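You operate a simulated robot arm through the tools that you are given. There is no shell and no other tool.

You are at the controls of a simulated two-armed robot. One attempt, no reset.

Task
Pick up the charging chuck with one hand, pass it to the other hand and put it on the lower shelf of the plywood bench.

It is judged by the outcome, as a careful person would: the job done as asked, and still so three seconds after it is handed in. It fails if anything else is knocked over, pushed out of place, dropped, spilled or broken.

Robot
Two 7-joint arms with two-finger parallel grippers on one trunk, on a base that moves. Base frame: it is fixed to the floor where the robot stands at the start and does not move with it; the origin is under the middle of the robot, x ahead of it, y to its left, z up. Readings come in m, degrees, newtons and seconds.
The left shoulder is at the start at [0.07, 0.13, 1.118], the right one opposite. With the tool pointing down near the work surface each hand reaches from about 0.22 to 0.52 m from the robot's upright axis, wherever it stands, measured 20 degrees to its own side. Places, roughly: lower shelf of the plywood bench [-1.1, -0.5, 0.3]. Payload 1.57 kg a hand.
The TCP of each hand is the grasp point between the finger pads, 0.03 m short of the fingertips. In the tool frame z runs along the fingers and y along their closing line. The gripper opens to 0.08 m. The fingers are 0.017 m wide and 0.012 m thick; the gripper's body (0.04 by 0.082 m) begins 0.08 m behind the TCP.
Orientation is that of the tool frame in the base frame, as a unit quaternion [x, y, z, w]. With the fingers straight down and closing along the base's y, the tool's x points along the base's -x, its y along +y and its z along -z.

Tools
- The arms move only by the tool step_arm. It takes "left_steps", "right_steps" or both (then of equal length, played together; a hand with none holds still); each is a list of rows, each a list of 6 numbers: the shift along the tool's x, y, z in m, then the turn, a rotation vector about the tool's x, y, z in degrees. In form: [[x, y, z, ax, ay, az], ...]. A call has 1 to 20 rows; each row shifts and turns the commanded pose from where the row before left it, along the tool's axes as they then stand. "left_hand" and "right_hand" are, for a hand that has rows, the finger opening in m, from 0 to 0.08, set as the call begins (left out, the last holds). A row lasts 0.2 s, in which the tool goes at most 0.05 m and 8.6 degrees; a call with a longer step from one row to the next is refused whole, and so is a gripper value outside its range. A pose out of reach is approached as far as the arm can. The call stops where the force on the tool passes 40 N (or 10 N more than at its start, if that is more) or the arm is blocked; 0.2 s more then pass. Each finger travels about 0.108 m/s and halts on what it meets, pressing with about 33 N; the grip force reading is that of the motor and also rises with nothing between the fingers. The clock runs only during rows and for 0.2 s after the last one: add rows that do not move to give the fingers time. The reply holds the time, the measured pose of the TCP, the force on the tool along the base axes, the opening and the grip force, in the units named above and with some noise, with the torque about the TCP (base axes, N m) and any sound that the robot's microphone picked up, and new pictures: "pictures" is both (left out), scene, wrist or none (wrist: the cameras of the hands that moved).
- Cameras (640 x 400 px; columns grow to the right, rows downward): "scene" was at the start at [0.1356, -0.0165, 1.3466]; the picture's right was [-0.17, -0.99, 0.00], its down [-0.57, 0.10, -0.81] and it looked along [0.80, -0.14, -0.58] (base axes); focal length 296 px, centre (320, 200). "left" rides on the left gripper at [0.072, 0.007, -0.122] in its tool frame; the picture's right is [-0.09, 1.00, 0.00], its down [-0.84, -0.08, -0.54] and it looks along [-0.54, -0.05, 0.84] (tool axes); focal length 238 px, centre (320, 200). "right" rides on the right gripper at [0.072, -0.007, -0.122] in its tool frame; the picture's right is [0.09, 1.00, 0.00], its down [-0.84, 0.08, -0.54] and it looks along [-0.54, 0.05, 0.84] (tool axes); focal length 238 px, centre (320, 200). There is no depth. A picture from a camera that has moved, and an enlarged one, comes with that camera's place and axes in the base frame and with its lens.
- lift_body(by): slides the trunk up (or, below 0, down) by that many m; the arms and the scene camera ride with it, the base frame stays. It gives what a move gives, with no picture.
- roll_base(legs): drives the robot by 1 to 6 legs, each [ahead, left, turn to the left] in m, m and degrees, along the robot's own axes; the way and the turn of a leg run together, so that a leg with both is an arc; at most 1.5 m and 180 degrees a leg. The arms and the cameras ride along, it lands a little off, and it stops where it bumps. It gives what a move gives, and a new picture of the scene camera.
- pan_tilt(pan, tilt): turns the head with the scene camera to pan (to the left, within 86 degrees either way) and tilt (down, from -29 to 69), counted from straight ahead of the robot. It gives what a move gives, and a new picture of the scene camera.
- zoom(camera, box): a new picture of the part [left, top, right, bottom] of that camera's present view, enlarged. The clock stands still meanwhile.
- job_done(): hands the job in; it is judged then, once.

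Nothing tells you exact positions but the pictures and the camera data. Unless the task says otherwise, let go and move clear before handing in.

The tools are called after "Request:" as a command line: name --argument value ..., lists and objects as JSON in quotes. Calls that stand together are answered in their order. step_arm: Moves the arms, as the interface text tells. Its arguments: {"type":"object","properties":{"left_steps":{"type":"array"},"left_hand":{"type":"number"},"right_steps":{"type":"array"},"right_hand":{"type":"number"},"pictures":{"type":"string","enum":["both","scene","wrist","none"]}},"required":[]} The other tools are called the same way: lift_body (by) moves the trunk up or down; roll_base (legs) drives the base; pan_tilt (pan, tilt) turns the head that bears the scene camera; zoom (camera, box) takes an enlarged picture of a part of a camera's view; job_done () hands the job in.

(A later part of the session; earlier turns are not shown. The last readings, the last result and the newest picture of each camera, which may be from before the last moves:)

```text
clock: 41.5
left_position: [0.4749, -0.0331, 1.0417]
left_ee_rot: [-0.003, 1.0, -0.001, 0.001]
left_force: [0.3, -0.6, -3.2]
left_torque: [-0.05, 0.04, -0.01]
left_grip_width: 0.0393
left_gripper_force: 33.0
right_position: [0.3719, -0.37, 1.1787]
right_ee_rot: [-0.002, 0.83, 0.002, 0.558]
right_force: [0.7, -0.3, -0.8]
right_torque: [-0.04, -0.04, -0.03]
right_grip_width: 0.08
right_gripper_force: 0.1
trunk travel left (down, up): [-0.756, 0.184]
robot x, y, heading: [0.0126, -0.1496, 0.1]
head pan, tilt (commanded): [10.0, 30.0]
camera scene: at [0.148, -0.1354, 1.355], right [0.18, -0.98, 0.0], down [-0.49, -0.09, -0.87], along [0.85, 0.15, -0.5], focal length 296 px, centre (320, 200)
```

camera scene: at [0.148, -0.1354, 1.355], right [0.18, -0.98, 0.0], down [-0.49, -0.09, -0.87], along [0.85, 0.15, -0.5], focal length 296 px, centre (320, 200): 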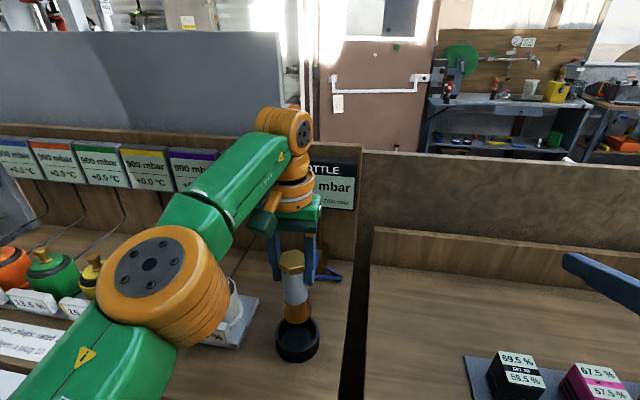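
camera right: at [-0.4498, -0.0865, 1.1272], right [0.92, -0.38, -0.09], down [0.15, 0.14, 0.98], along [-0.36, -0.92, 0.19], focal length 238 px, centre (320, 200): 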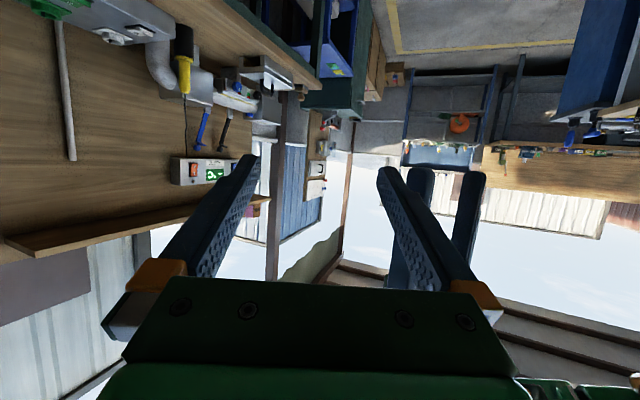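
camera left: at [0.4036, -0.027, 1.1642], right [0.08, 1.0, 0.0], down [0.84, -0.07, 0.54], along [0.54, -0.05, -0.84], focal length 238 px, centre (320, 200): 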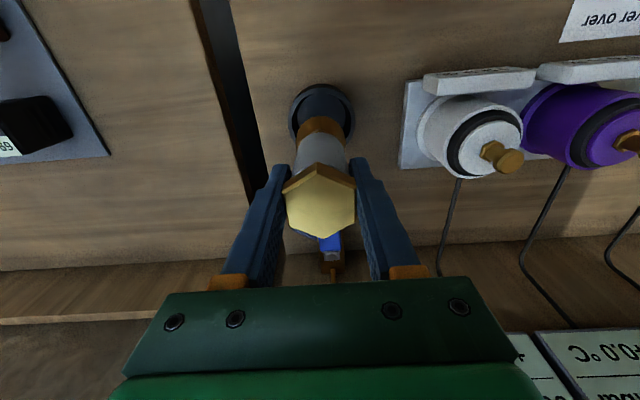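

The hose does appear to run to the back of the chuck. I'll draw the chuck gently back toward the robot in small steps, watching the force and what the hose and valve do.

Request:
step_arm --left_steps '[[0.012, 0, -0.005, 0, 0, 0], [0.012, 0, -0.005, 0, 0, 0], [0.012, 0, -0.005, 0, 0, 0], [0.012, 0, -0.005, 0, 0, 0], [0, 0, 0, 0, 0, 0]]'

Request:
zoom --camera "scene" --box '[230, 180, 380, 380]'

Request:
zoom --camera "left" --box '[250, 80, 390, 300]'

```text
clock: 42.8
left_position: [0.4269, -0.032, 1.0605]
left_ee_rot: [-0.003, 1.0, -0.001, 0.0]
left_force: [-0.2, -1.2, -2.4]
left_torque: [-0.04, 0.02, 0.02]
left_grip_width: 0.0394
left_gripper_force: 32.6
right_position: [0.3718, -0.3704, 1.1788]
right_ee_rot: [-0.002, 0.829, 0.002, 0.559]
right_force: [-0.4, 0.2, 0.4]
right_torque: [-0.04, 0.0, 0.01]
right_grip_width: 0.0802
right_gripper_force: 0.0
trunk travel left (down, up): [-0.756, 0.184]
robot x, y, heading: [0.0087, -0.1491, 0.3]
head pan, tilt (commanded): [10.0, 30.0]
camera scene: at [0.148, -0.1355, 1.3551], right [0.18, -0.98, 0.0], down [-0.49, -0.09, -0.87], along [0.85, 0.15, -0.5], focal length 296 px, centre (320, 200)
camera left: at [0.3559, -0.0267, 1.1825], right [0.08, 1.0, 0.0], down [0.84, -0.07, 0.54], along [0.54, -0.05, -0.84], focal length 238 px, centre (320, 200)
```

scene: 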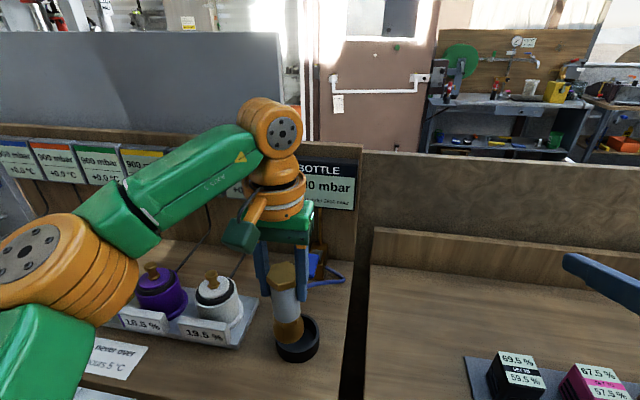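
left: 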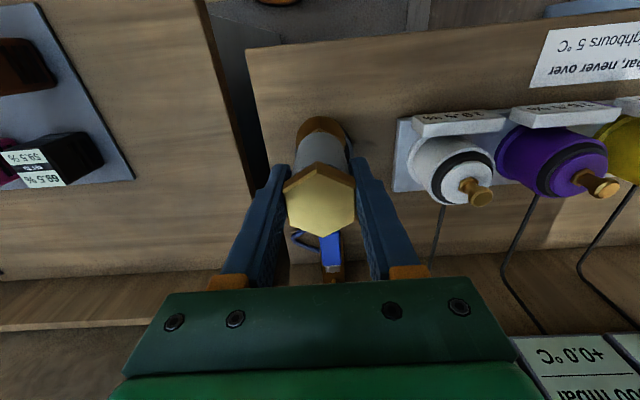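

```text
2.00 times, centred on (305, 280) of scene
camera zoom: at [0.148, -0.1355, 1.3551], right [0.18, -0.98, 0.0], down [-0.49, -0.09, -0.87], along [0.85, 0.15, -0.5], focal length 593 px, centre (350, 40)
```

zoom: 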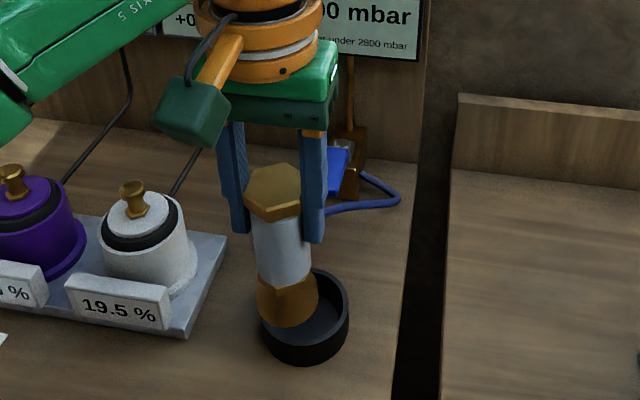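

```text
1.82 times, centred on (320, 190) of left
camera zoom: at [0.3559, -0.0267, 1.1825], right [0.08, 1.0, 0.0], down [0.84, -0.07, 0.54], along [0.54, -0.05, -0.84], focal length 433 px, centre (320, 218)
```

zoom: 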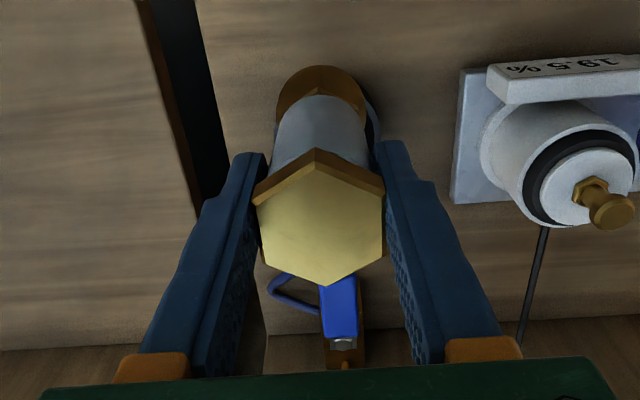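

Forces are still just the chuck's weight, and the hose follows loosely. I'll keep drawing back in small moves, checking for tension each time.

Request:
step_arm --left_steps '[[0.015, 0, -0.005, 0, 0, 0], [0.015, 0, -0.005, 0, 0, 0], [0.015, 0, -0.005, 0, 0, 0], [0, 0, 0, 0, 0, 0]]'

Request:
zoom --camera "scene" --box '[230, 180, 380, 380]'

```text
clock: 43.8
left_position: [0.3812, -0.0329, 1.0779]
left_ee_rot: [-0.004, 1.0, -0.001, 0.001]
left_force: [0.1, -0.6, -2.8]
left_torque: [-0.02, 0.0, 0.0]
left_grip_width: 0.0391
left_gripper_force: 33.5
right_position: [0.3714, -0.3695, 1.1783]
right_ee_rot: [-0.002, 0.83, 0.001, 0.558]
right_force: [-1.0, -0.2, 0.9]
right_torque: [0.01, -0.02, -0.02]
right_grip_width: 0.0802
right_gripper_force: 0.1
trunk travel left (down, up): [-0.756, 0.184]
robot x, y, heading: [0.0091, -0.146, 0.1]
head pan, tilt (commanded): [10.0, 30.0]
camera scene: at [0.1478, -0.1354, 1.3551], right [0.18, -0.98, 0.0], down [-0.49, -0.09, -0.87], along [0.85, 0.15, -0.5], focal length 296 px, centre (320, 200)
camera left: at [0.3113, -0.0273, 1.2008], right [0.08, 1.0, 0.0], down [0.84, -0.07, 0.54], along [0.54, -0.05, -0.84], focal length 238 px, centre (320, 200)
```

scene: 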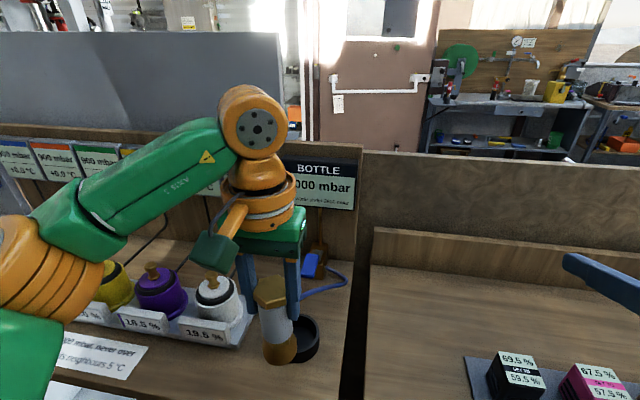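
left: 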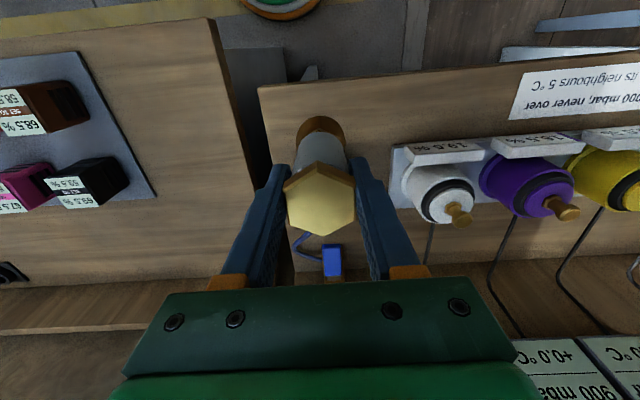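

```text
2.00 times, centred on (305, 280) of scene
camera zoom: at [0.1478, -0.1354, 1.3551], right [0.18, -0.98, 0.0], down [-0.49, -0.09, -0.87], along [0.85, 0.15, -0.5], focal length 593 px, centre (350, 40)
```

zoom: 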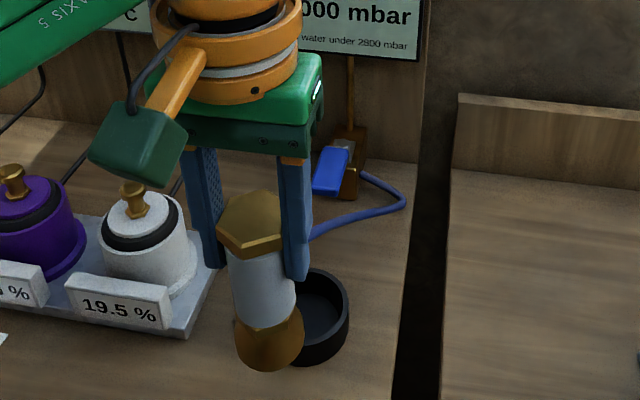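

There is still no tension. I'll back the base away in short legs, watching the left-hand force and the valve.

Request:
roll_base --legs '[[-0.08, 0, 0]]'

Request:
zoom --camera "scene" --box '[230, 150, 380, 350]'

```text
clock: 44.8
left_position: [0.3055, -0.0331, 1.0767]
left_ee_rot: [-0.005, 1.0, -0.001, -0.001]
left_force: [0.4, 0.3, -2.9]
left_torque: [0.0, 0.05, -0.01]
left_grip_width: 0.0393
left_gripper_force: 32.6
right_position: [0.294, -0.3705, 1.177]
right_ee_rot: [-0.001, 0.831, 0.001, 0.556]
right_force: [1.0, 0.4, 0.7]
right_torque: [0.01, 0.0, 0.01]
right_grip_width: 0.0798
right_gripper_force: 0.0
trunk travel left (down, up): [-0.756, 0.184]
robot x, y, heading: [-0.0715, -0.1508, 0.3]
head pan, tilt (commanded): [10.0, 30.0]
camera scene: at [0.072, -0.1358, 1.3545], right [0.18, -0.98, 0.0], down [-0.5, -0.09, -0.86], along [0.85, 0.16, -0.5], focal length 296 px, centre (320, 200)
```

scene: 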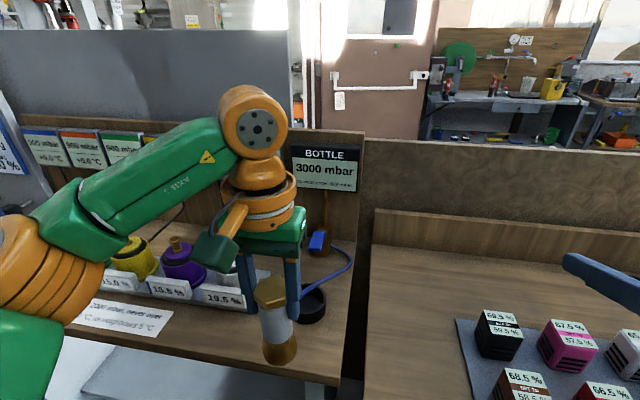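

```text
2.00 times, centred on (305, 250) of scene
camera zoom: at [0.072, -0.1358, 1.3545], right [0.18, -0.98, 0.0], down [-0.5, -0.09, -0.86], along [0.85, 0.16, -0.5], focal length 593 px, centre (350, 100)
```

zoom: 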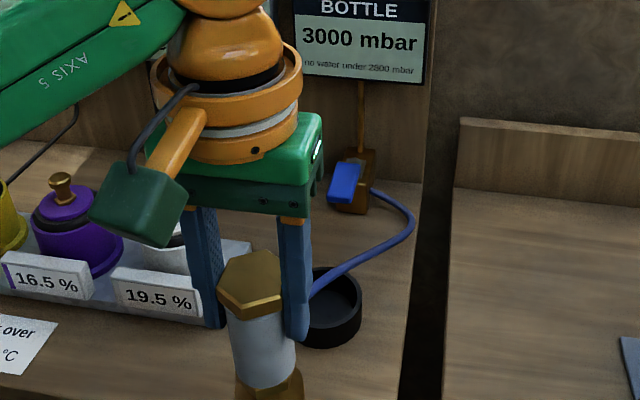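

The hose stretches along with no force change. I'll continue backing a bit at a time.

Request:
roll_base --legs '[[-0.1, 0, 0]]'

Request:
zoom --camera "scene" --box '[230, 150, 380, 350]'

```text
clock: 46.0
left_position: [0.2058, -0.0343, 1.0765]
left_ee_rot: [-0.004, 1.0, -0.001, -0.001]
left_force: [-0.1, -0.1, -3.1]
left_torque: [-0.01, 0.05, 0.0]
left_grip_width: 0.0393
left_gripper_force: 33.0
right_position: [0.1933, -0.3718, 1.1767]
right_ee_rot: [-0.001, 0.831, 0.001, 0.557]
right_force: [0.9, 0.7, 0.0]
right_torque: [0.01, 0.01, 0.0]
right_grip_width: 0.08
right_gripper_force: 0.0
trunk travel left (down, up): [-0.756, 0.184]
robot x, y, heading: [-0.1688, -0.1545, 0.2]
head pan, tilt (commanded): [10.0, 30.0]
camera scene: at [-0.0287, -0.1365, 1.3546], right [0.18, -0.98, 0.0], down [-0.5, -0.09, -0.86], along [0.85, 0.15, -0.5], focal length 296 px, centre (320, 200)
```

scene: 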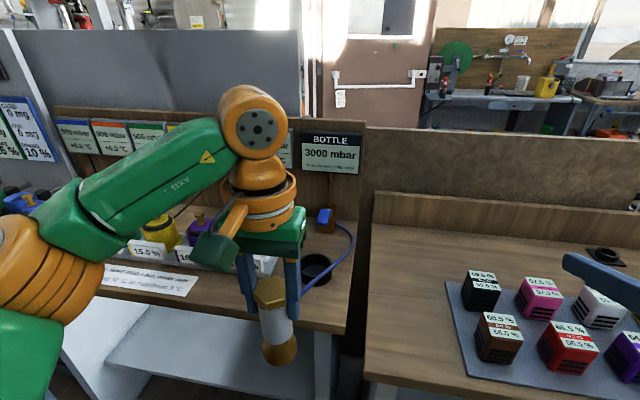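

```text
2.00 times, centred on (305, 250) of scene
camera zoom: at [-0.0287, -0.1365, 1.3546], right [0.18, -0.98, 0.0], down [-0.5, -0.09, -0.86], along [0.85, 0.15, -0.5], focal length 593 px, centre (350, 100)
```

zoom: 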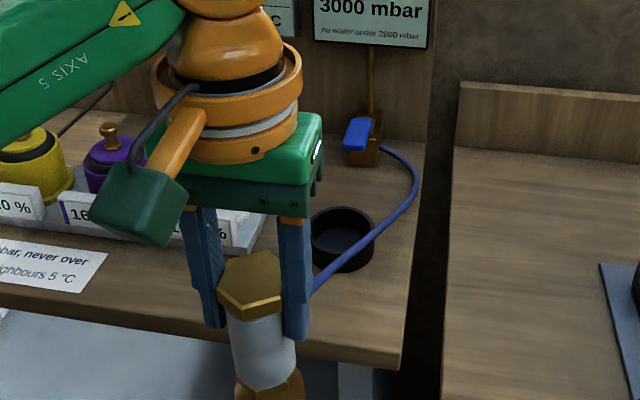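

Request:
roll_base --legs '[[-0.12, 0, 0]]'

Request:
zoom --camera "scene" --box '[230, 150, 380, 350]'

```text
clock: 47.2
left_position: [0.0862, -0.0359, 1.0765]
left_ee_rot: [-0.003, 1.0, -0.001, -0.001]
left_force: [0.4, -0.5, -3.0]
left_torque: [0.0, 0.04, -0.02]
left_grip_width: 0.0393
left_gripper_force: 33.2
right_position: [0.0743, -0.3718, 1.1778]
right_ee_rot: [-0.002, 0.83, 0.001, 0.557]
right_force: [0.2, 0.4, 0.5]
right_torque: [0.04, 0.0, 0.0]
right_grip_width: 0.0801
right_gripper_force: 0.0
trunk travel left (down, up): [-0.756, 0.184]
robot x, y, heading: [-0.2877, -0.1525, 0.5]
head pan, tilt (commanded): [10.0, 30.0]
camera scene: at [-0.1477, -0.137, 1.3547], right [0.18, -0.98, 0.0], down [-0.49, -0.09, -0.86], along [0.85, 0.15, -0.5], focal length 296 px, centre (320, 200)
```

scene: 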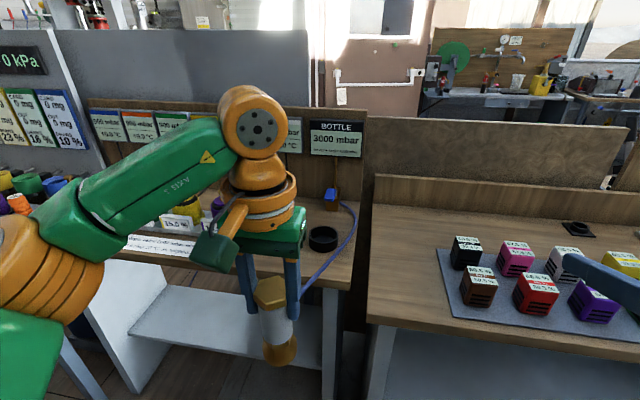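

```text
2.00 times, centred on (305, 250) of scene
camera zoom: at [-0.1477, -0.137, 1.3547], right [0.18, -0.98, 0.0], down [-0.49, -0.09, -0.86], along [0.85, 0.15, -0.5], focal length 593 px, centre (350, 100)
```

zoom: 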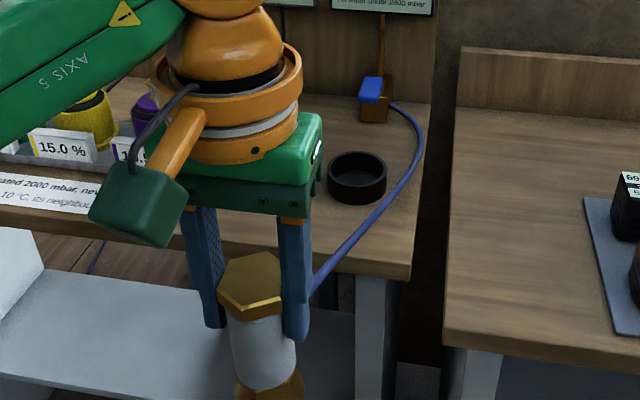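

No tension so far, and the hose simply follows, so I have clear space in front of the bench here. I'll bring the left hand with the chuck to the middle and level the right hand for the handover.

Request:
step_arm --left_steps '[[-0.02, -0.025, 0, 0, 0, 0], [-0.02, -0.025, 0, 0, 0, 0], [-0.02, -0.025, 0, 0, 0, 0], [-0.015, -0.022, 0, 0, 0, 0], [0, 0, 0, 0, 0, 0], [0, 0, 0, 0, 0, 0]]' --right_steps '[[0, 0, 0, 0, -5, 0], [0, 0, 0, 0, -5, 0], [0.034, 0, 0.0072, 0, 0, 0], [0.034, 0, 0.0072, 0, 0, 0], [0.034, 0, 0.0072, 0, 0, 0], [0.034, 0, 0.0072, 0, 0, 0]]' --right_hand 0.08

```text
clock: 48.6
left_position: [0.1383, -0.1246, 1.07]
left_ee_rot: [-0.002, 1.0, 0.0, 0.001]
left_force: [-0.8, -0.2, -2.2]
left_torque: [0.01, 0.08, -0.01]
left_grip_width: 0.0393
left_gripper_force: 33.0
left hand out of reach, approached as far as the arm can: row 3, 4
right_position: [0.1425, -0.4082, 1.0972]
right_ee_rot: [-0.002, 0.778, 0.002, 0.628]
right_force: [-0.1, -0.2, -0.7]
right_torque: [-0.02, -0.01, 0.01]
right_grip_width: 0.0801
right_gripper_force: 0.0
right hand out of reach, approached as far as the arm can: row 1, 2, 3, 4, 5, 6
trunk travel left (down, up): [-0.756, 0.184]
robot x, y, heading: [-0.2885, -0.148, 0.1]
head pan, tilt (commanded): [10.0, 30.0]
camera scene: at [-0.1507, -0.1379, 1.3551], right [0.18, -0.98, 0.0], down [-0.49, -0.09, -0.87], along [0.85, 0.15, -0.5], focal length 296 px, centre (320, 200)
camera right: at [0.0071, -0.4156, 1.0539], right [-0.03, 1.0, -0.09], down [-0.35, 0.07, 0.93], along [0.94, 0.06, 0.35], focal length 238 px, centre (320, 200)
camera left: at [0.0682, -0.118, 1.1933], right [0.09, 1.0, 0.0], down [0.84, -0.07, 0.54], along [0.54, -0.05, -0.84], focal length 238 px, centre (320, 200)
```

scene: 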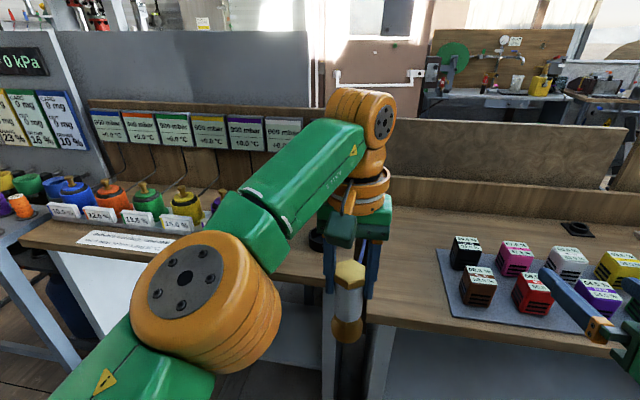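
right: 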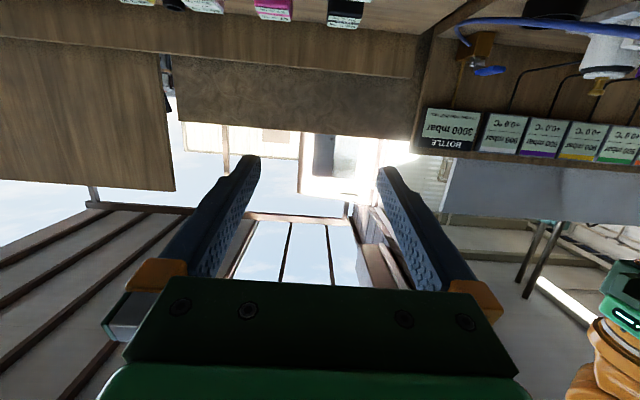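
left: 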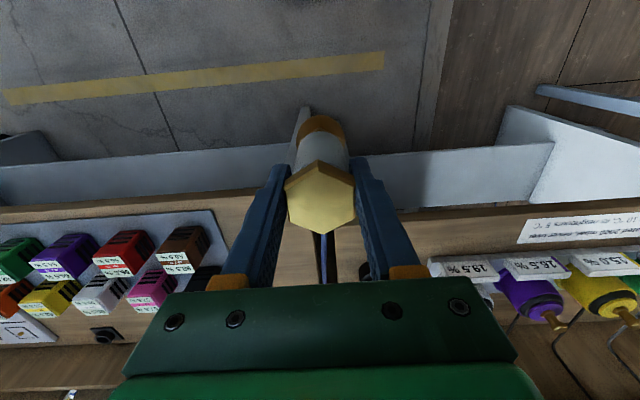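

The left hand is at the handover spot, and the right camera catches the hose near the chuck. I'll zoom in to see where it attaches.

Request:
zoom --camera "right" --box '[420, 0, 640, 130]'

Request:
zoom --camera "scene" --box '[290, 160, 430, 360]'

```text
2.91 times, centred on (530, 65) of right
camera zoom: at [0.0071, -0.4156, 1.0539], right [-0.03, 1.0, -0.09], down [-0.35, 0.07, 0.93], along [0.94, 0.06, 0.35], focal length 693 px, centre (-291, 593)
```

zoom: 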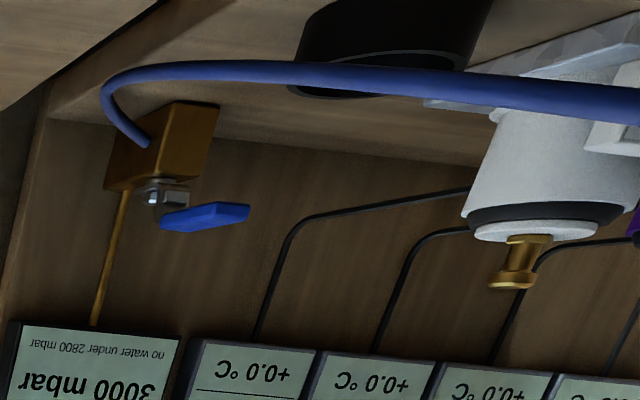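

```text
2.00 times, centred on (360, 260) of scene
camera zoom: at [-0.1507, -0.1379, 1.3551], right [0.18, -0.98, 0.0], down [-0.49, -0.09, -0.87], along [0.85, 0.15, -0.5], focal length 593 px, centre (240, 80)
```

zoom: 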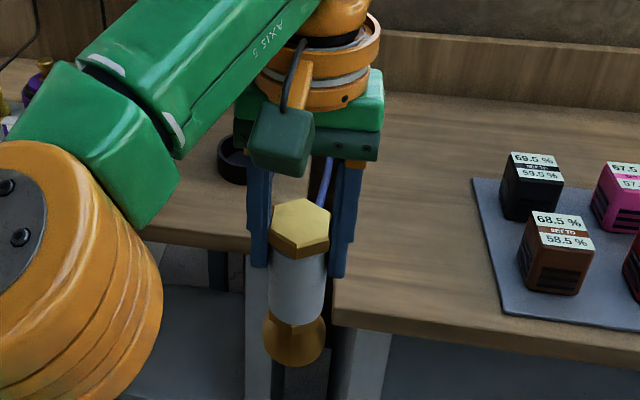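

The hose attaches on the far side of the chuck and stays slack. Next I'll yaw the right hand about 50° to the left, at its own side, so it can come in from the right.

Request:
step_arm --right_steps '[[0, 0, 0, -8.2, 0, -1.75], [0, 0, 0, -8.2, 0, -1.75], [0, 0, 0, -8.2, 0, -1.75], [0, 0, 0, -8.2, 0, -1.75], [0, 0, 0, -8.2, 0, -1.75], [0, 0, 0, -8.2, 0, -1.75], [0, 0, 0, 0, 0, 0], [0, 0, 0, 0, 0, 0]]'

```text
clock: 50.4
left_position: [0.14, -0.1226, 1.0714]
left_ee_rot: [-0.004, 1.0, -0.001, 0.001]
left_force: [0.1, -0.2, -2.2]
left_torque: [-0.01, 0.02, -0.02]
left_grip_width: 0.0395
left_gripper_force: 33.1
right_position: [0.1428, -0.4075, 1.0972]
right_ee_rot: [-0.332, 0.703, 0.27, 0.568]
right_force: [-0.3, -1.0, 0.4]
right_torque: [0.0, 0.01, -0.02]
right_grip_width: 0.0801
right_gripper_force: 0.0
trunk travel left (down, up): [-0.756, 0.184]
robot x, y, heading: [-0.2842, -0.1561, 0.0]
head pan, tilt (commanded): [10.0, 30.0]
camera scene: at [-0.1508, -0.1375, 1.3551], right [0.18, -0.98, 0.0], down [-0.49, -0.09, -0.87], along [0.85, 0.15, -0.5], focal length 296 px, centre (320, 200)
camera right: at [0.0618, -0.5159, 1.0535], right [-0.78, 0.62, -0.09], down [-0.28, -0.23, 0.93], along [0.56, 0.75, 0.35], focal length 238 px, centre (320, 200)
```

scene: 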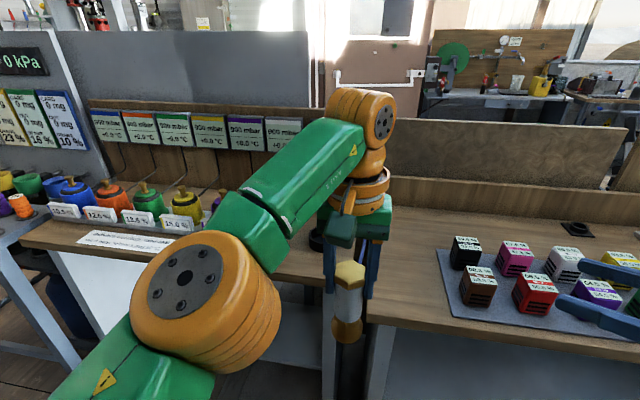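
right: 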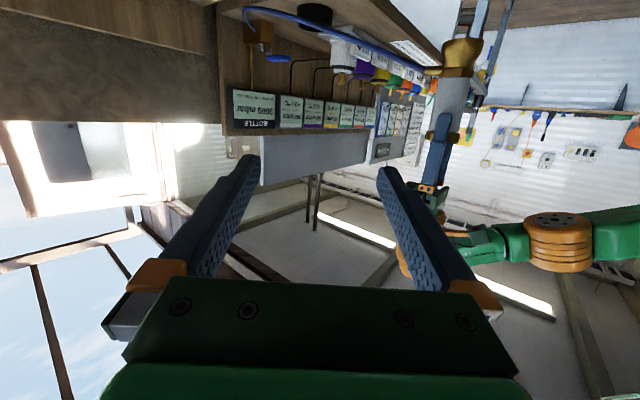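

Request:
zoom --camera "right" --box '[380, 0, 540, 200]'

```text
2.00 times, centred on (460, 100) of right
camera zoom: at [0.0618, -0.5159, 1.0535], right [-0.78, 0.62, -0.09], down [-0.28, -0.23, 0.93], along [0.56, 0.75, 0.35], focal length 477 px, centre (40, 400)
```

zoom: 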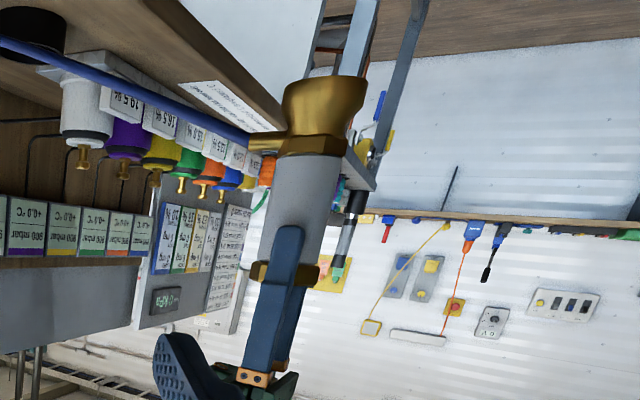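

Now I have a clear side view: hex held by the left hand, grey body, then a brass collar with the hose nipple on the far side, and a flared foot. The right fingers should take the grey body just below the left fingertips. I'll move the right hand to a standoff 8 cm short of it.

Request:
step_arm --right_steps '[[0.0048, 0.0304, 0.025, 0, 0, 0], [0.0048, 0.0304, 0.025, 0, 0, 0], [0.0048, 0.0304, 0.025, 0, 0, 0], [0.0048, 0.0304, 0.025, 0, 0, 0], [0.0048, 0.0304, 0.025, 0, 0, 0], [0.0048, 0.0304, 0.025, 0, 0, 0], [0, 0, 0, 0, 0, 0], [0, 0, 0, 0, 0, 0]]' --right_hand 0.08

```text
clock: 52.2
left_position: [0.1402, -0.1234, 1.0715]
left_ee_rot: [-0.003, 1.0, -0.001, 0.002]
left_force: [-0.3, 1.0, -2.2]
left_torque: [0.04, 0.03, 0.0]
left_grip_width: 0.0395
left_gripper_force: 33.1
right_position: [0.0845, -0.2011, 1.0687]
right_ee_rot: [-0.332, 0.705, 0.269, 0.567]
right_force: [-0.7, 0.0, 1.0]
right_torque: [0.05, -0.01, 0.0]
right_grip_width: 0.0801
right_gripper_force: 0.0
right hand out of reach, approached as far as the arm can: row 5, 6
trunk travel left (down, up): [-0.756, 0.184]
robot x, y, heading: [-0.2906, -0.1513, 0.1]
head pan, tilt (commanded): [10.0, 30.0]
camera scene: at [-0.1508, -0.1374, 1.3551], right [0.18, -0.98, 0.0], down [-0.49, -0.09, -0.87], along [0.85, 0.15, -0.5], focal length 296 px, centre (320, 200)
camera right: at [0.0048, -0.3088, 1.0264], right [-0.78, 0.62, -0.09], down [-0.28, -0.22, 0.93], along [0.56, 0.75, 0.35], focal length 238 px, centre (320, 200)
```

scene: 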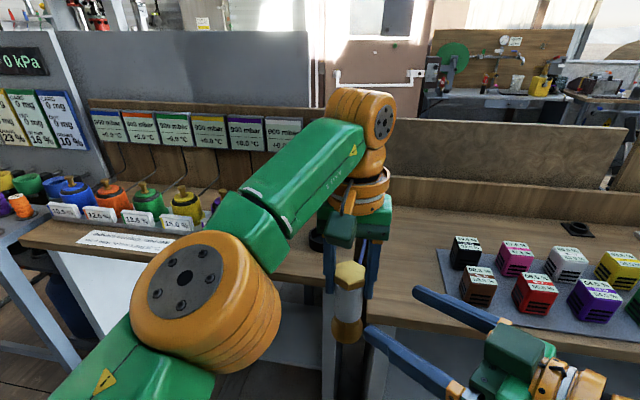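
right: 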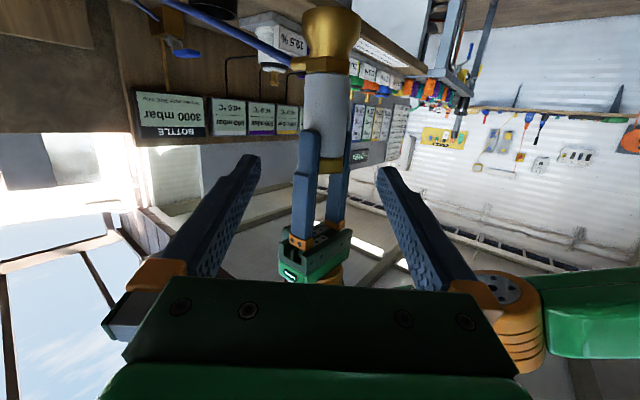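

The right hand stopped a little high because it is folded close to its reach limit, but the chuck is well lined up between its fingers. I'll move in partway while lowering to the proper height, then re-check.

Request:
step_arm --right_steps '[[0.007, 0.0015, 0.012, 0, 0, 0], [0.007, 0.0015, 0.012, 0, 0, 0], [0.0065, 0.0015, 0.01, 0, 0, 0], [0.0065, 0.0015, 0.01, 0, 0, 0], [0, 0, 0, 0, 0, 0], [0, 0, 0, 0, 0, 0]]'

Request:
zoom --camera "scene" --box '[300, 200, 460, 400]'

```text
clock: 53.6
left_position: [0.1398, -0.1232, 1.0708]
left_ee_rot: [-0.003, 1.0, 0.0, 0.002]
left_force: [0.2, -0.4, -3.6]
left_torque: [0.01, 0.03, -0.01]
left_grip_width: 0.0393
left_gripper_force: 33.0
right_position: [0.1046, -0.191, 1.0768]
right_ee_rot: [-0.332, 0.704, 0.269, 0.567]
right_force: [0.7, 0.7, 0.1]
right_torque: [-0.02, 0.0, 0.0]
right_grip_width: 0.0801
right_gripper_force: 0.1
right hand out of reach, approached as far as the arm can: row 1, 2, 3, 4
trunk travel left (down, up): [-0.756, 0.184]
robot x, y, heading: [-0.2874, -0.1552, 0.0]
head pan, tilt (commanded): [10.0, 30.0]
camera scene: at [-0.1508, -0.1373, 1.3551], right [0.18, -0.98, 0.0], down [-0.49, -0.09, -0.87], along [0.85, 0.15, -0.5], focal length 296 px, centre (320, 200)
camera right: at [0.0235, -0.2991, 1.033], right [-0.78, 0.62, -0.09], down [-0.28, -0.22, 0.93], along [0.56, 0.75, 0.35], focal length 238 px, centre (320, 200)
```

scene: 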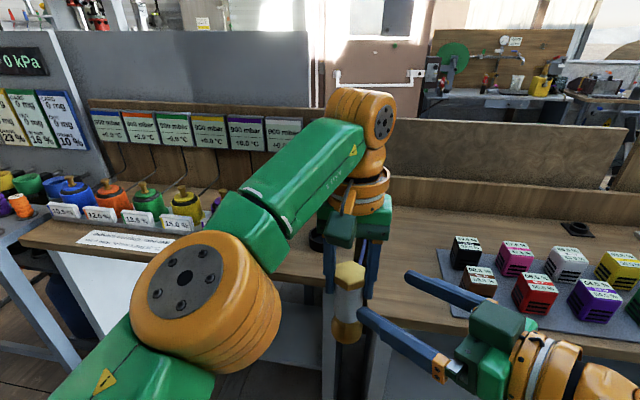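
right: 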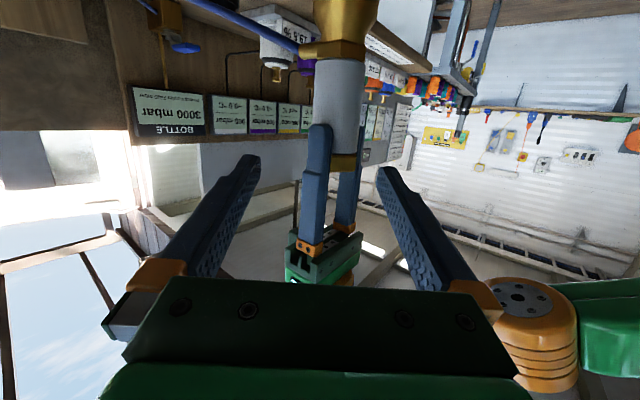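

```text
2.00 times, centred on (380, 300) of scene
camera zoom: at [-0.1508, -0.1373, 1.3551], right [0.18, -0.98, 0.0], down [-0.49, -0.09, -0.87], along [0.85, 0.15, -0.5], focal length 593 px, centre (200, 0)
```

zoom: 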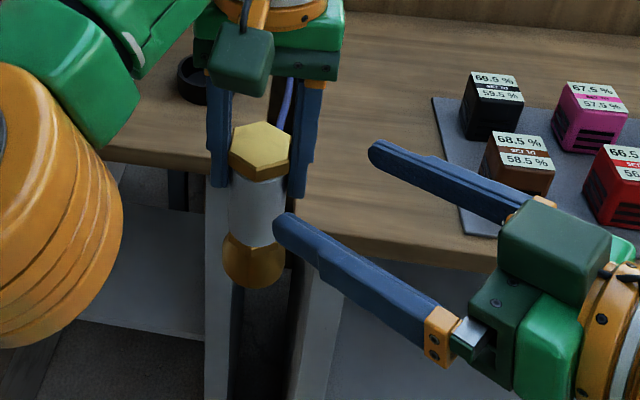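

The right arm is too folded to go lower from this angle. I'll move it out to the right, yaw it further so it points more across, and bring it down there.

Request:
step_arm --right_steps '[[0.0044, -0.037, -0.021, 0, 0, 0], [0.0044, -0.037, -0.021, 0, 0, 0], [0, 0, 0, -7.33, 0, -1.57], [0, 0, 0, -7.33, 0, -1.57], [0, 0, 0, -7.33, 0, -1.57], [0, 0, 0, -7.33, 0, -1.57], [0, 0, 0, 0, -4, 0], [0.02, 0, 0.003, 0, 0, 0], [0.02, 0, 0.003, 0, 0, 0], [0, 0, 0, 0, 0, 0]]'

```text
clock: 55.8
left_position: [0.1396, -0.1242, 1.0712]
left_ee_rot: [-0.004, 1.0, 0.0, 0.002]
left_force: [-0.2, -0.5, -3.1]
left_torque: [0.02, 0.01, 0.01]
left_grip_width: 0.0393
left_gripper_force: 33.0
right_position: [0.1333, -0.2696, 1.0361]
right_ee_rot: [-0.488, 0.576, 0.424, 0.5]
right_force: [0.2, 0.7, -0.4]
right_torque: [0.02, 0.0, 0.01]
right_grip_width: 0.08
right_gripper_force: 0.1
trunk travel left (down, up): [-0.756, 0.184]
robot x, y, heading: [-0.2893, -0.1521, 0.1]
head pan, tilt (commanded): [10.0, 30.0]
camera scene: at [-0.151, -0.1373, 1.3551], right [0.18, -0.98, 0.0], down [-0.49, -0.09, -0.87], along [0.85, 0.15, -0.5], focal length 296 px, centre (320, 200)
camera right: at [0.1182, -0.4004, 0.982], right [-0.98, 0.15, -0.09], down [-0.14, -0.4, 0.9], along [0.1, 0.9, 0.42], focal length 238 px, centre (320, 200)
```

scene: 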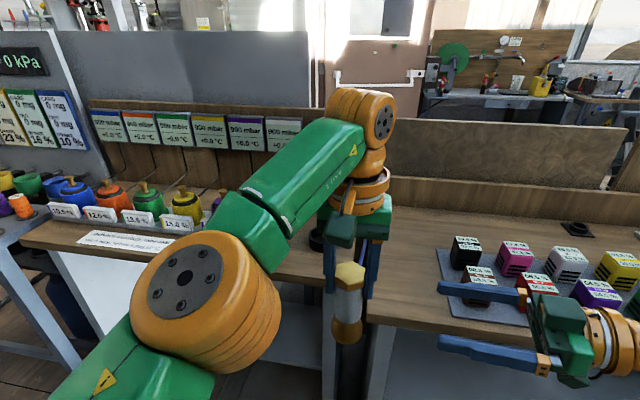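
right: 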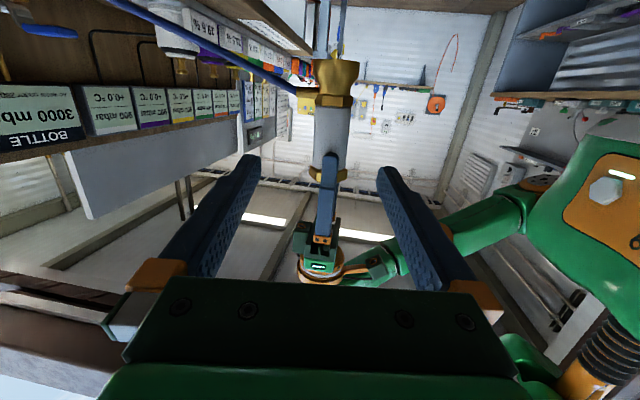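

This angle works: the right hand is level with the grey body, 14 cm away. I'll centre it and come in to about 5 cm.

Request:
step_arm --right_steps '[[-0.0035, 0.0165, 0.02, 0, 0, 0], [0, 0, 0.03, 0, 0, 0], [0, 0, 0.03, 0, 0, 0], [0, 0, 0.015, 0, 0, 0], [0, 0, 0, 0, 0, 0], [0, 0, 0, 0, 0, 0]]'

Request:
zoom --camera "scene" --box '[300, 200, 460, 400]'

```text
clock: 57.2
left_position: [0.138, -0.1227, 1.0724]
left_ee_rot: [-0.004, 1.0, 0.0, 0.002]
left_force: [0.2, -0.4, -3.7]
left_torque: [-0.02, 0.01, 0.02]
left_grip_width: 0.0392
left_gripper_force: 33.0
right_position: [0.134, -0.1734, 1.0259]
right_ee_rot: [-0.487, 0.577, 0.423, 0.5]
right_force: [-0.8, 0.5, -0.3]
right_torque: [0.03, 0.01, 0.01]
right_grip_width: 0.0804
right_gripper_force: 0.0
trunk travel left (down, up): [-0.756, 0.184]
robot x, y, heading: [-0.2859, -0.1512, 0.3]
head pan, tilt (commanded): [10.0, 30.0]
camera scene: at [-0.1507, -0.1372, 1.3551], right [0.18, -0.98, 0.0], down [-0.49, -0.09, -0.87], along [0.85, 0.15, -0.5], focal length 296 px, centre (320, 200)
camera right: at [0.1168, -0.3043, 0.9716], right [-0.98, 0.15, -0.09], down [-0.14, -0.4, 0.9], along [0.1, 0.9, 0.42], focal length 238 px, centre (320, 200)
```

scene: 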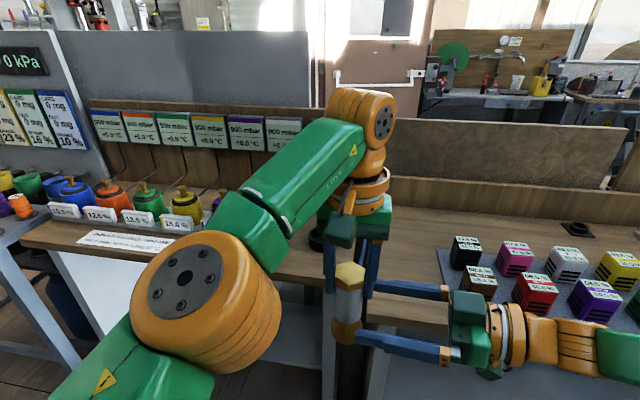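
right: 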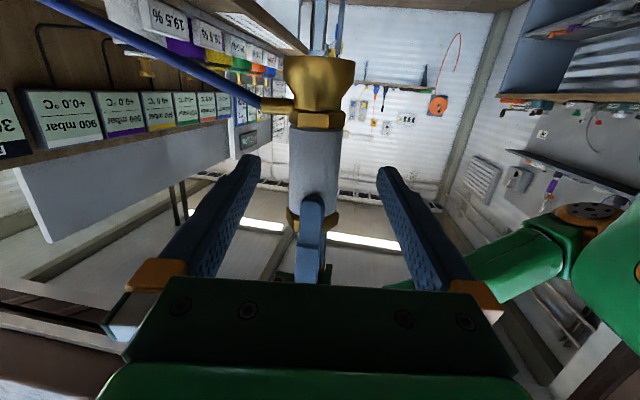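

```text
2.00 times, centred on (380, 300) of scene
camera zoom: at [-0.1507, -0.1372, 1.3551], right [0.18, -0.98, 0.0], down [-0.49, -0.09, -0.87], along [0.85, 0.15, -0.5], focal length 593 px, centre (200, 0)
```

zoom: 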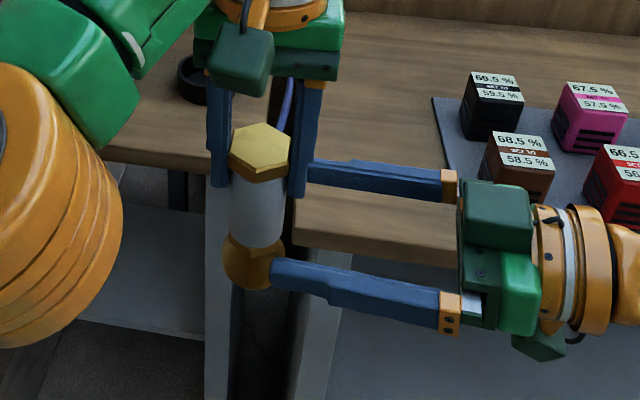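

The right fingers straddle the grey body with clearance both to the left fingertips above and the collar below. I'm going in the last 5 cm.

Request:
step_arm --right_steps '[[0.001, 0, 0.013, 0, 0, 0], [0.001, 0, 0.013, 0, 0, 0], [0.001, 0, 0.013, 0, 0, 0], [0, 0, 0.011, 0, 0, 0], [0, 0, 0, 0, 0, 0], [0, 0, 0, 0, 0, 0]]'

Request:
zoom --camera "scene" --box '[300, 220, 440, 380]'

Request:
zoom --camera "right" --box '[220, 0, 420, 260]'

```text
clock: 58.6
left_position: [0.1395, -0.1235, 1.0713]
left_ee_rot: [-0.003, 1.0, -0.001, 0.002]
left_force: [-0.5, 0.1, -2.8]
left_torque: [-0.02, 0.04, 0.01]
left_grip_width: 0.0394
left_gripper_force: 33.1
right_position: [0.1277, -0.1377, 1.0274]
right_ee_rot: [-0.488, 0.577, 0.424, 0.5]
right_force: [-0.4, 0.6, -1.0]
right_torque: [0.02, 0.03, -0.03]
right_grip_width: 0.0798
right_gripper_force: 0.1
right hand out of reach, approached as far as the arm can: row 2, 3, 4
trunk travel left (down, up): [-0.756, 0.184]
robot x, y, heading: [-0.2896, -0.1524, 0.3]
head pan, tilt (commanded): [10.0, 30.0]
camera scene: at [-0.1508, -0.1373, 1.3551], right [0.18, -0.98, 0.0], down [-0.49, -0.09, -0.87], along [0.85, 0.15, -0.5], focal length 296 px, centre (320, 200)
camera right: at [0.1119, -0.2681, 0.9749], right [-0.98, 0.15, -0.09], down [-0.14, -0.4, 0.9], along [0.1, 0.9, 0.42], focal length 238 px, centre (320, 200)
```

scene: 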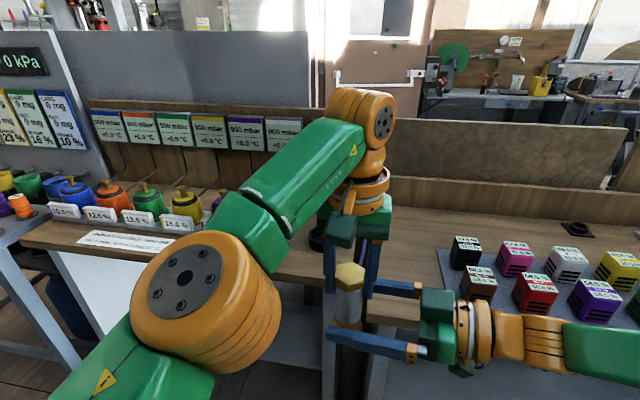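
right: 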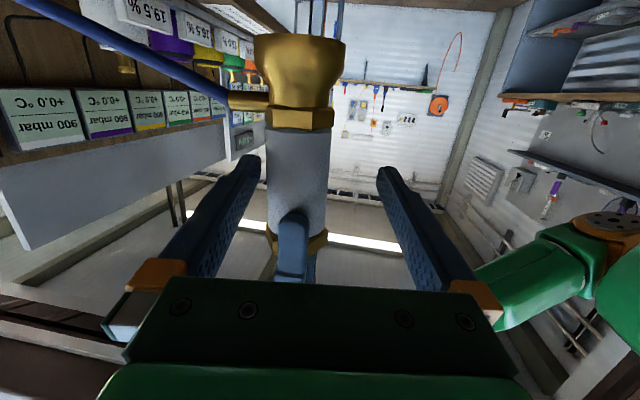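

```text
2.50 times, centred on (370, 300) of scene
camera zoom: at [-0.1508, -0.1373, 1.3551], right [0.18, -0.98, 0.0], down [-0.49, -0.09, -0.87], along [0.85, 0.15, -0.5], focal length 741 px, centre (195, -50)
```

zoom: 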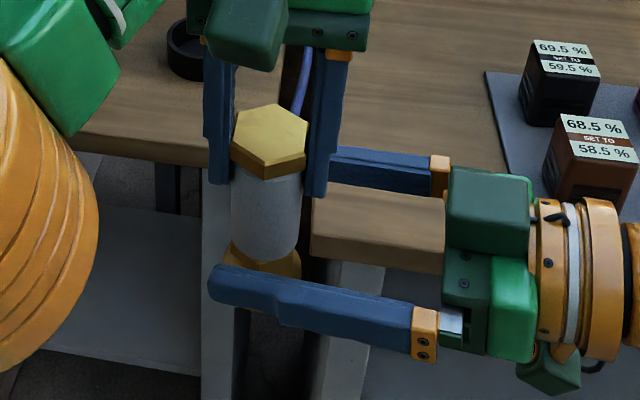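

```text
1.54 times, centred on (320, 130) of right
camera zoom: at [0.1119, -0.2681, 0.9749], right [-0.98, 0.15, -0.09], down [-0.14, -0.4, 0.9], along [0.1, 0.9, 0.42], focal length 367 px, centre (320, 308)
```

zoom: 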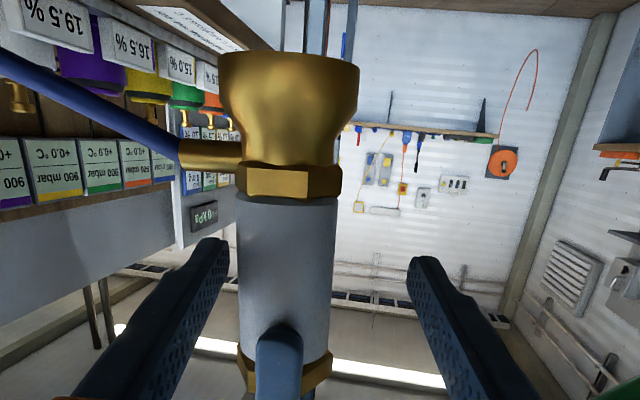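

The right arm has reached its limit about 17 mm short, with the chuck also slightly off-centre between its fingers. I'll bring the chuck the rest of the way with the left hand.

Request:
step_arm --left_steps '[[0.0075, -0.007, 0, 0, 0, 0], [0.0075, -0.0065, 0, 0, 0, 0], [0, 0, 0, 0, 0, 0], [0, 0, 0, 0, 0, 0]]' --pictures "scene"

Request:
zoom --camera "right" --box '[220, 0, 420, 260]'

Request:
zoom --camera "scene" --box '[300, 220, 440, 380]'

```text
clock: 59.6
left_position: [0.1264, -0.1366, 1.0729]
left_ee_rot: [-0.003, 1.0, -0.002, 0.002]
left_force: [-1.1, -0.3, -2.5]
left_torque: [0.0, 0.0, 0.01]
left_grip_width: 0.0394
left_gripper_force: 33.2
right_position: [0.1268, -0.1377, 1.0283]
right_ee_rot: [-0.488, 0.577, 0.424, 0.499]
right_force: [0.9, -0.8, -1.9]
right_torque: [0.01, -0.04, 0.03]
right_grip_width: 0.0802
right_gripper_force: 0.1
trunk travel left (down, up): [-0.756, 0.184]
robot x, y, heading: [-0.2897, -0.1556, 0.3]
head pan, tilt (commanded): [10.0, 30.0]
camera scene: at [-0.1507, -0.1371, 1.3551], right [0.18, -0.98, 0.0], down [-0.49, -0.09, -0.87], along [0.85, 0.15, -0.5], focal length 296 px, centre (320, 200)
```

scene: 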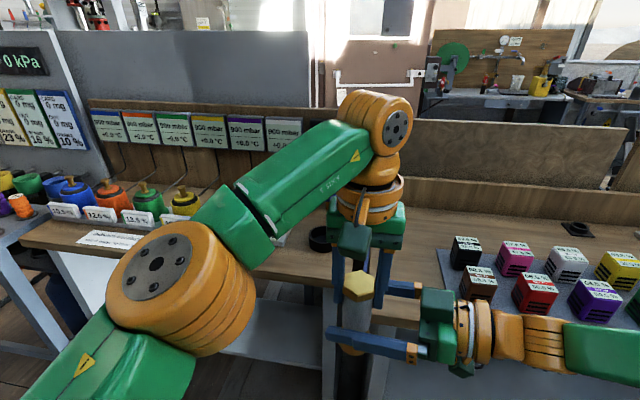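

```text
1.54 times, centred on (320, 130) of right
camera zoom: at [0.112, -0.268, 0.9749], right [-0.98, 0.15, -0.09], down [-0.14, -0.4, 0.9], along [0.1, 0.9, 0.42], focal length 367 px, centre (320, 308)
```

zoom: 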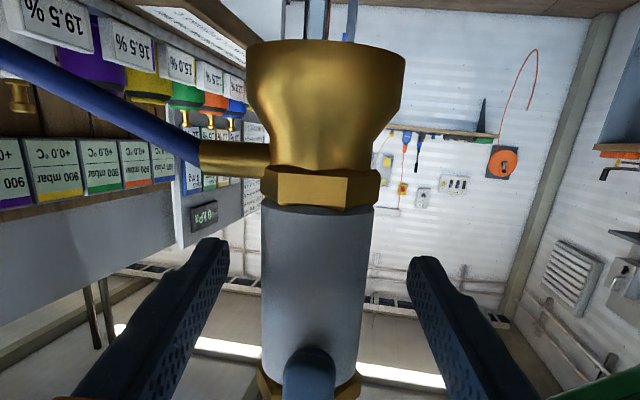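

```text
2.50 times, centred on (370, 300) of scene
camera zoom: at [-0.1507, -0.1371, 1.3551], right [0.18, -0.98, 0.0], down [-0.49, -0.09, -0.87], along [0.85, 0.15, -0.5], focal length 741 px, centre (195, -50)
```

zoom: 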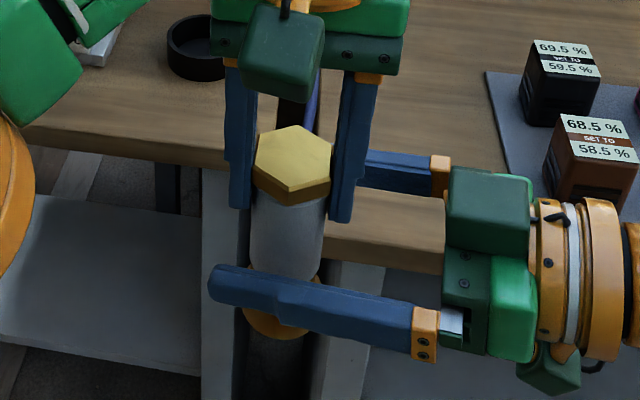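

The chuck is now centred between the right fingers, on the grey body between the collar and the left fingertips. I'm closing the right hand while the left still holds.

Request:
step_arm --right_steps '[[0, 0, 0, 0, 0, 0], [0, 0, 0, 0, 0, 0], [0, 0, 0, 0, 0, 0], [0, 0, 0, 0, 0, 0], [0, 0, 0, 0, 0, 0]]' --right_hand 0.0 --pictures "both"

Request:
zoom --camera "scene" --box '[300, 220, 440, 380]'

```text
clock: 60.8
left_position: [0.1251, -0.1356, 1.0716]
left_ee_rot: [-0.003, 1.0, 0.0, 0.001]
left_force: [-18.8, 1.0, 2.2]
left_torque: [0.57, 0.81, 0.13]
left_grip_width: 0.0393
left_gripper_force: 32.8
right_position: [0.1288, -0.1376, 1.0288]
right_ee_rot: [-0.487, 0.577, 0.423, 0.5]
right_force: [18.9, -2.3, -1.7]
right_torque: [-0.48, -0.03, -0.14]
right_grip_width: 0.0385
right_gripper_force: 32.4
trunk travel left (down, up): [-0.756, 0.184]
robot x, y, heading: [-0.2851, -0.1563, 0.3]
head pan, tilt (commanded): [10.0, 30.0]
camera scene: at [-0.1508, -0.1372, 1.3551], right [0.18, -0.98, 0.0], down [-0.49, -0.09, -0.87], along [0.85, 0.15, -0.5], focal length 296 px, centre (320, 200)
camera right: at [0.1121, -0.2683, 0.9748], right [-0.98, 0.15, -0.09], down [-0.14, -0.4, 0.91], along [0.1, 0.9, 0.42], focal length 238 px, centre (320, 200)
```

scene: 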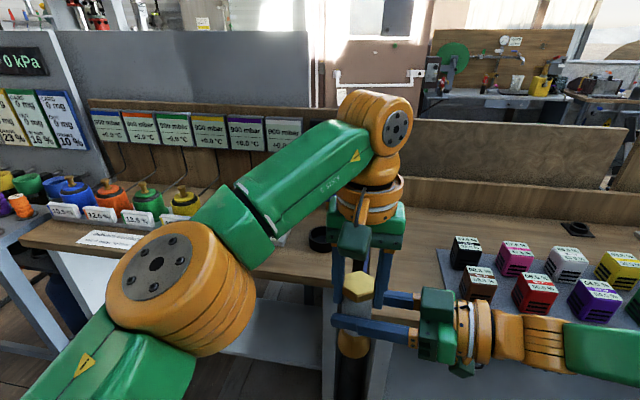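
right: 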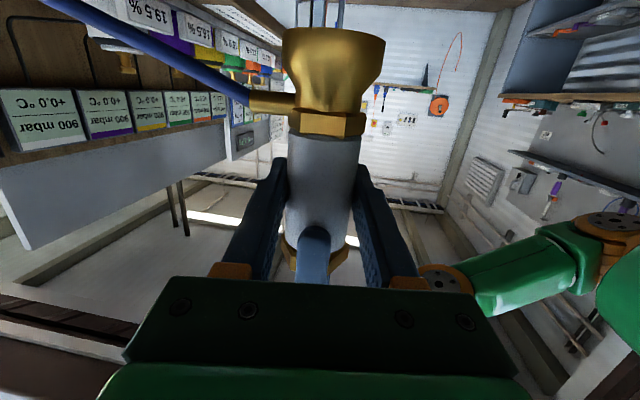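

```text
2.50 times, centred on (370, 300) of scene
camera zoom: at [-0.1508, -0.1372, 1.3551], right [0.18, -0.98, 0.0], down [-0.49, -0.09, -0.87], along [0.85, 0.15, -0.5], focal length 741 px, centre (195, -50)
```

zoom: 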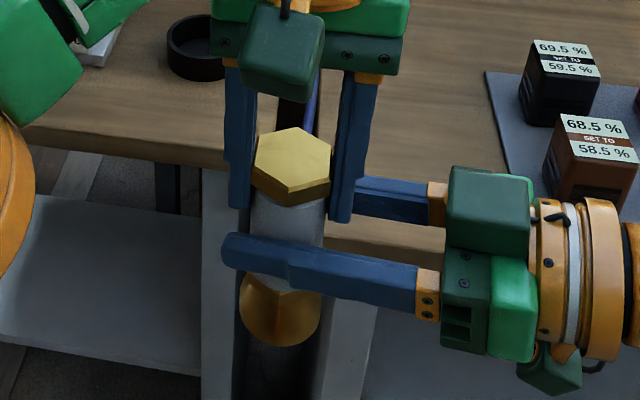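

Both hands hold the chuck, but they push against each other with about 19 N along x from a small misalignment. I'll ease the left hand about 2 mm the way it is being pushed before releasing.

Request:
step_arm --left_steps '[[0.001, 0, 0, 0, 0, 0], [0.001, 0, 0, 0, 0, 0], [0, 0, 0, 0, 0, 0]]' --pictures "none"

```text
clock: 61.6
left_position: [0.1234, -0.1357, 1.0701]
left_ee_rot: [-0.004, 1.0, 0.0, 0.004]
left_force: [15.6, 6.7, 15.6]
left_torque: [0.53, -0.05, 0.08]
left_grip_width: 0.0394
left_gripper_force: 33.5
right_position: [0.1246, -0.1372, 1.0271]
right_ee_rot: [-0.489, 0.576, 0.426, 0.498]
right_force: [-15.4, -6.5, -15.3]
right_torque: [-0.26, -0.67, -0.04]
right_grip_width: 0.0386
right_gripper_force: 33.1
trunk travel left (down, up): [-0.756, 0.184]
robot x, y, heading: [-0.2874, -0.1563, -0.3]
head pan, tilt (commanded): [10.0, 30.0]
```

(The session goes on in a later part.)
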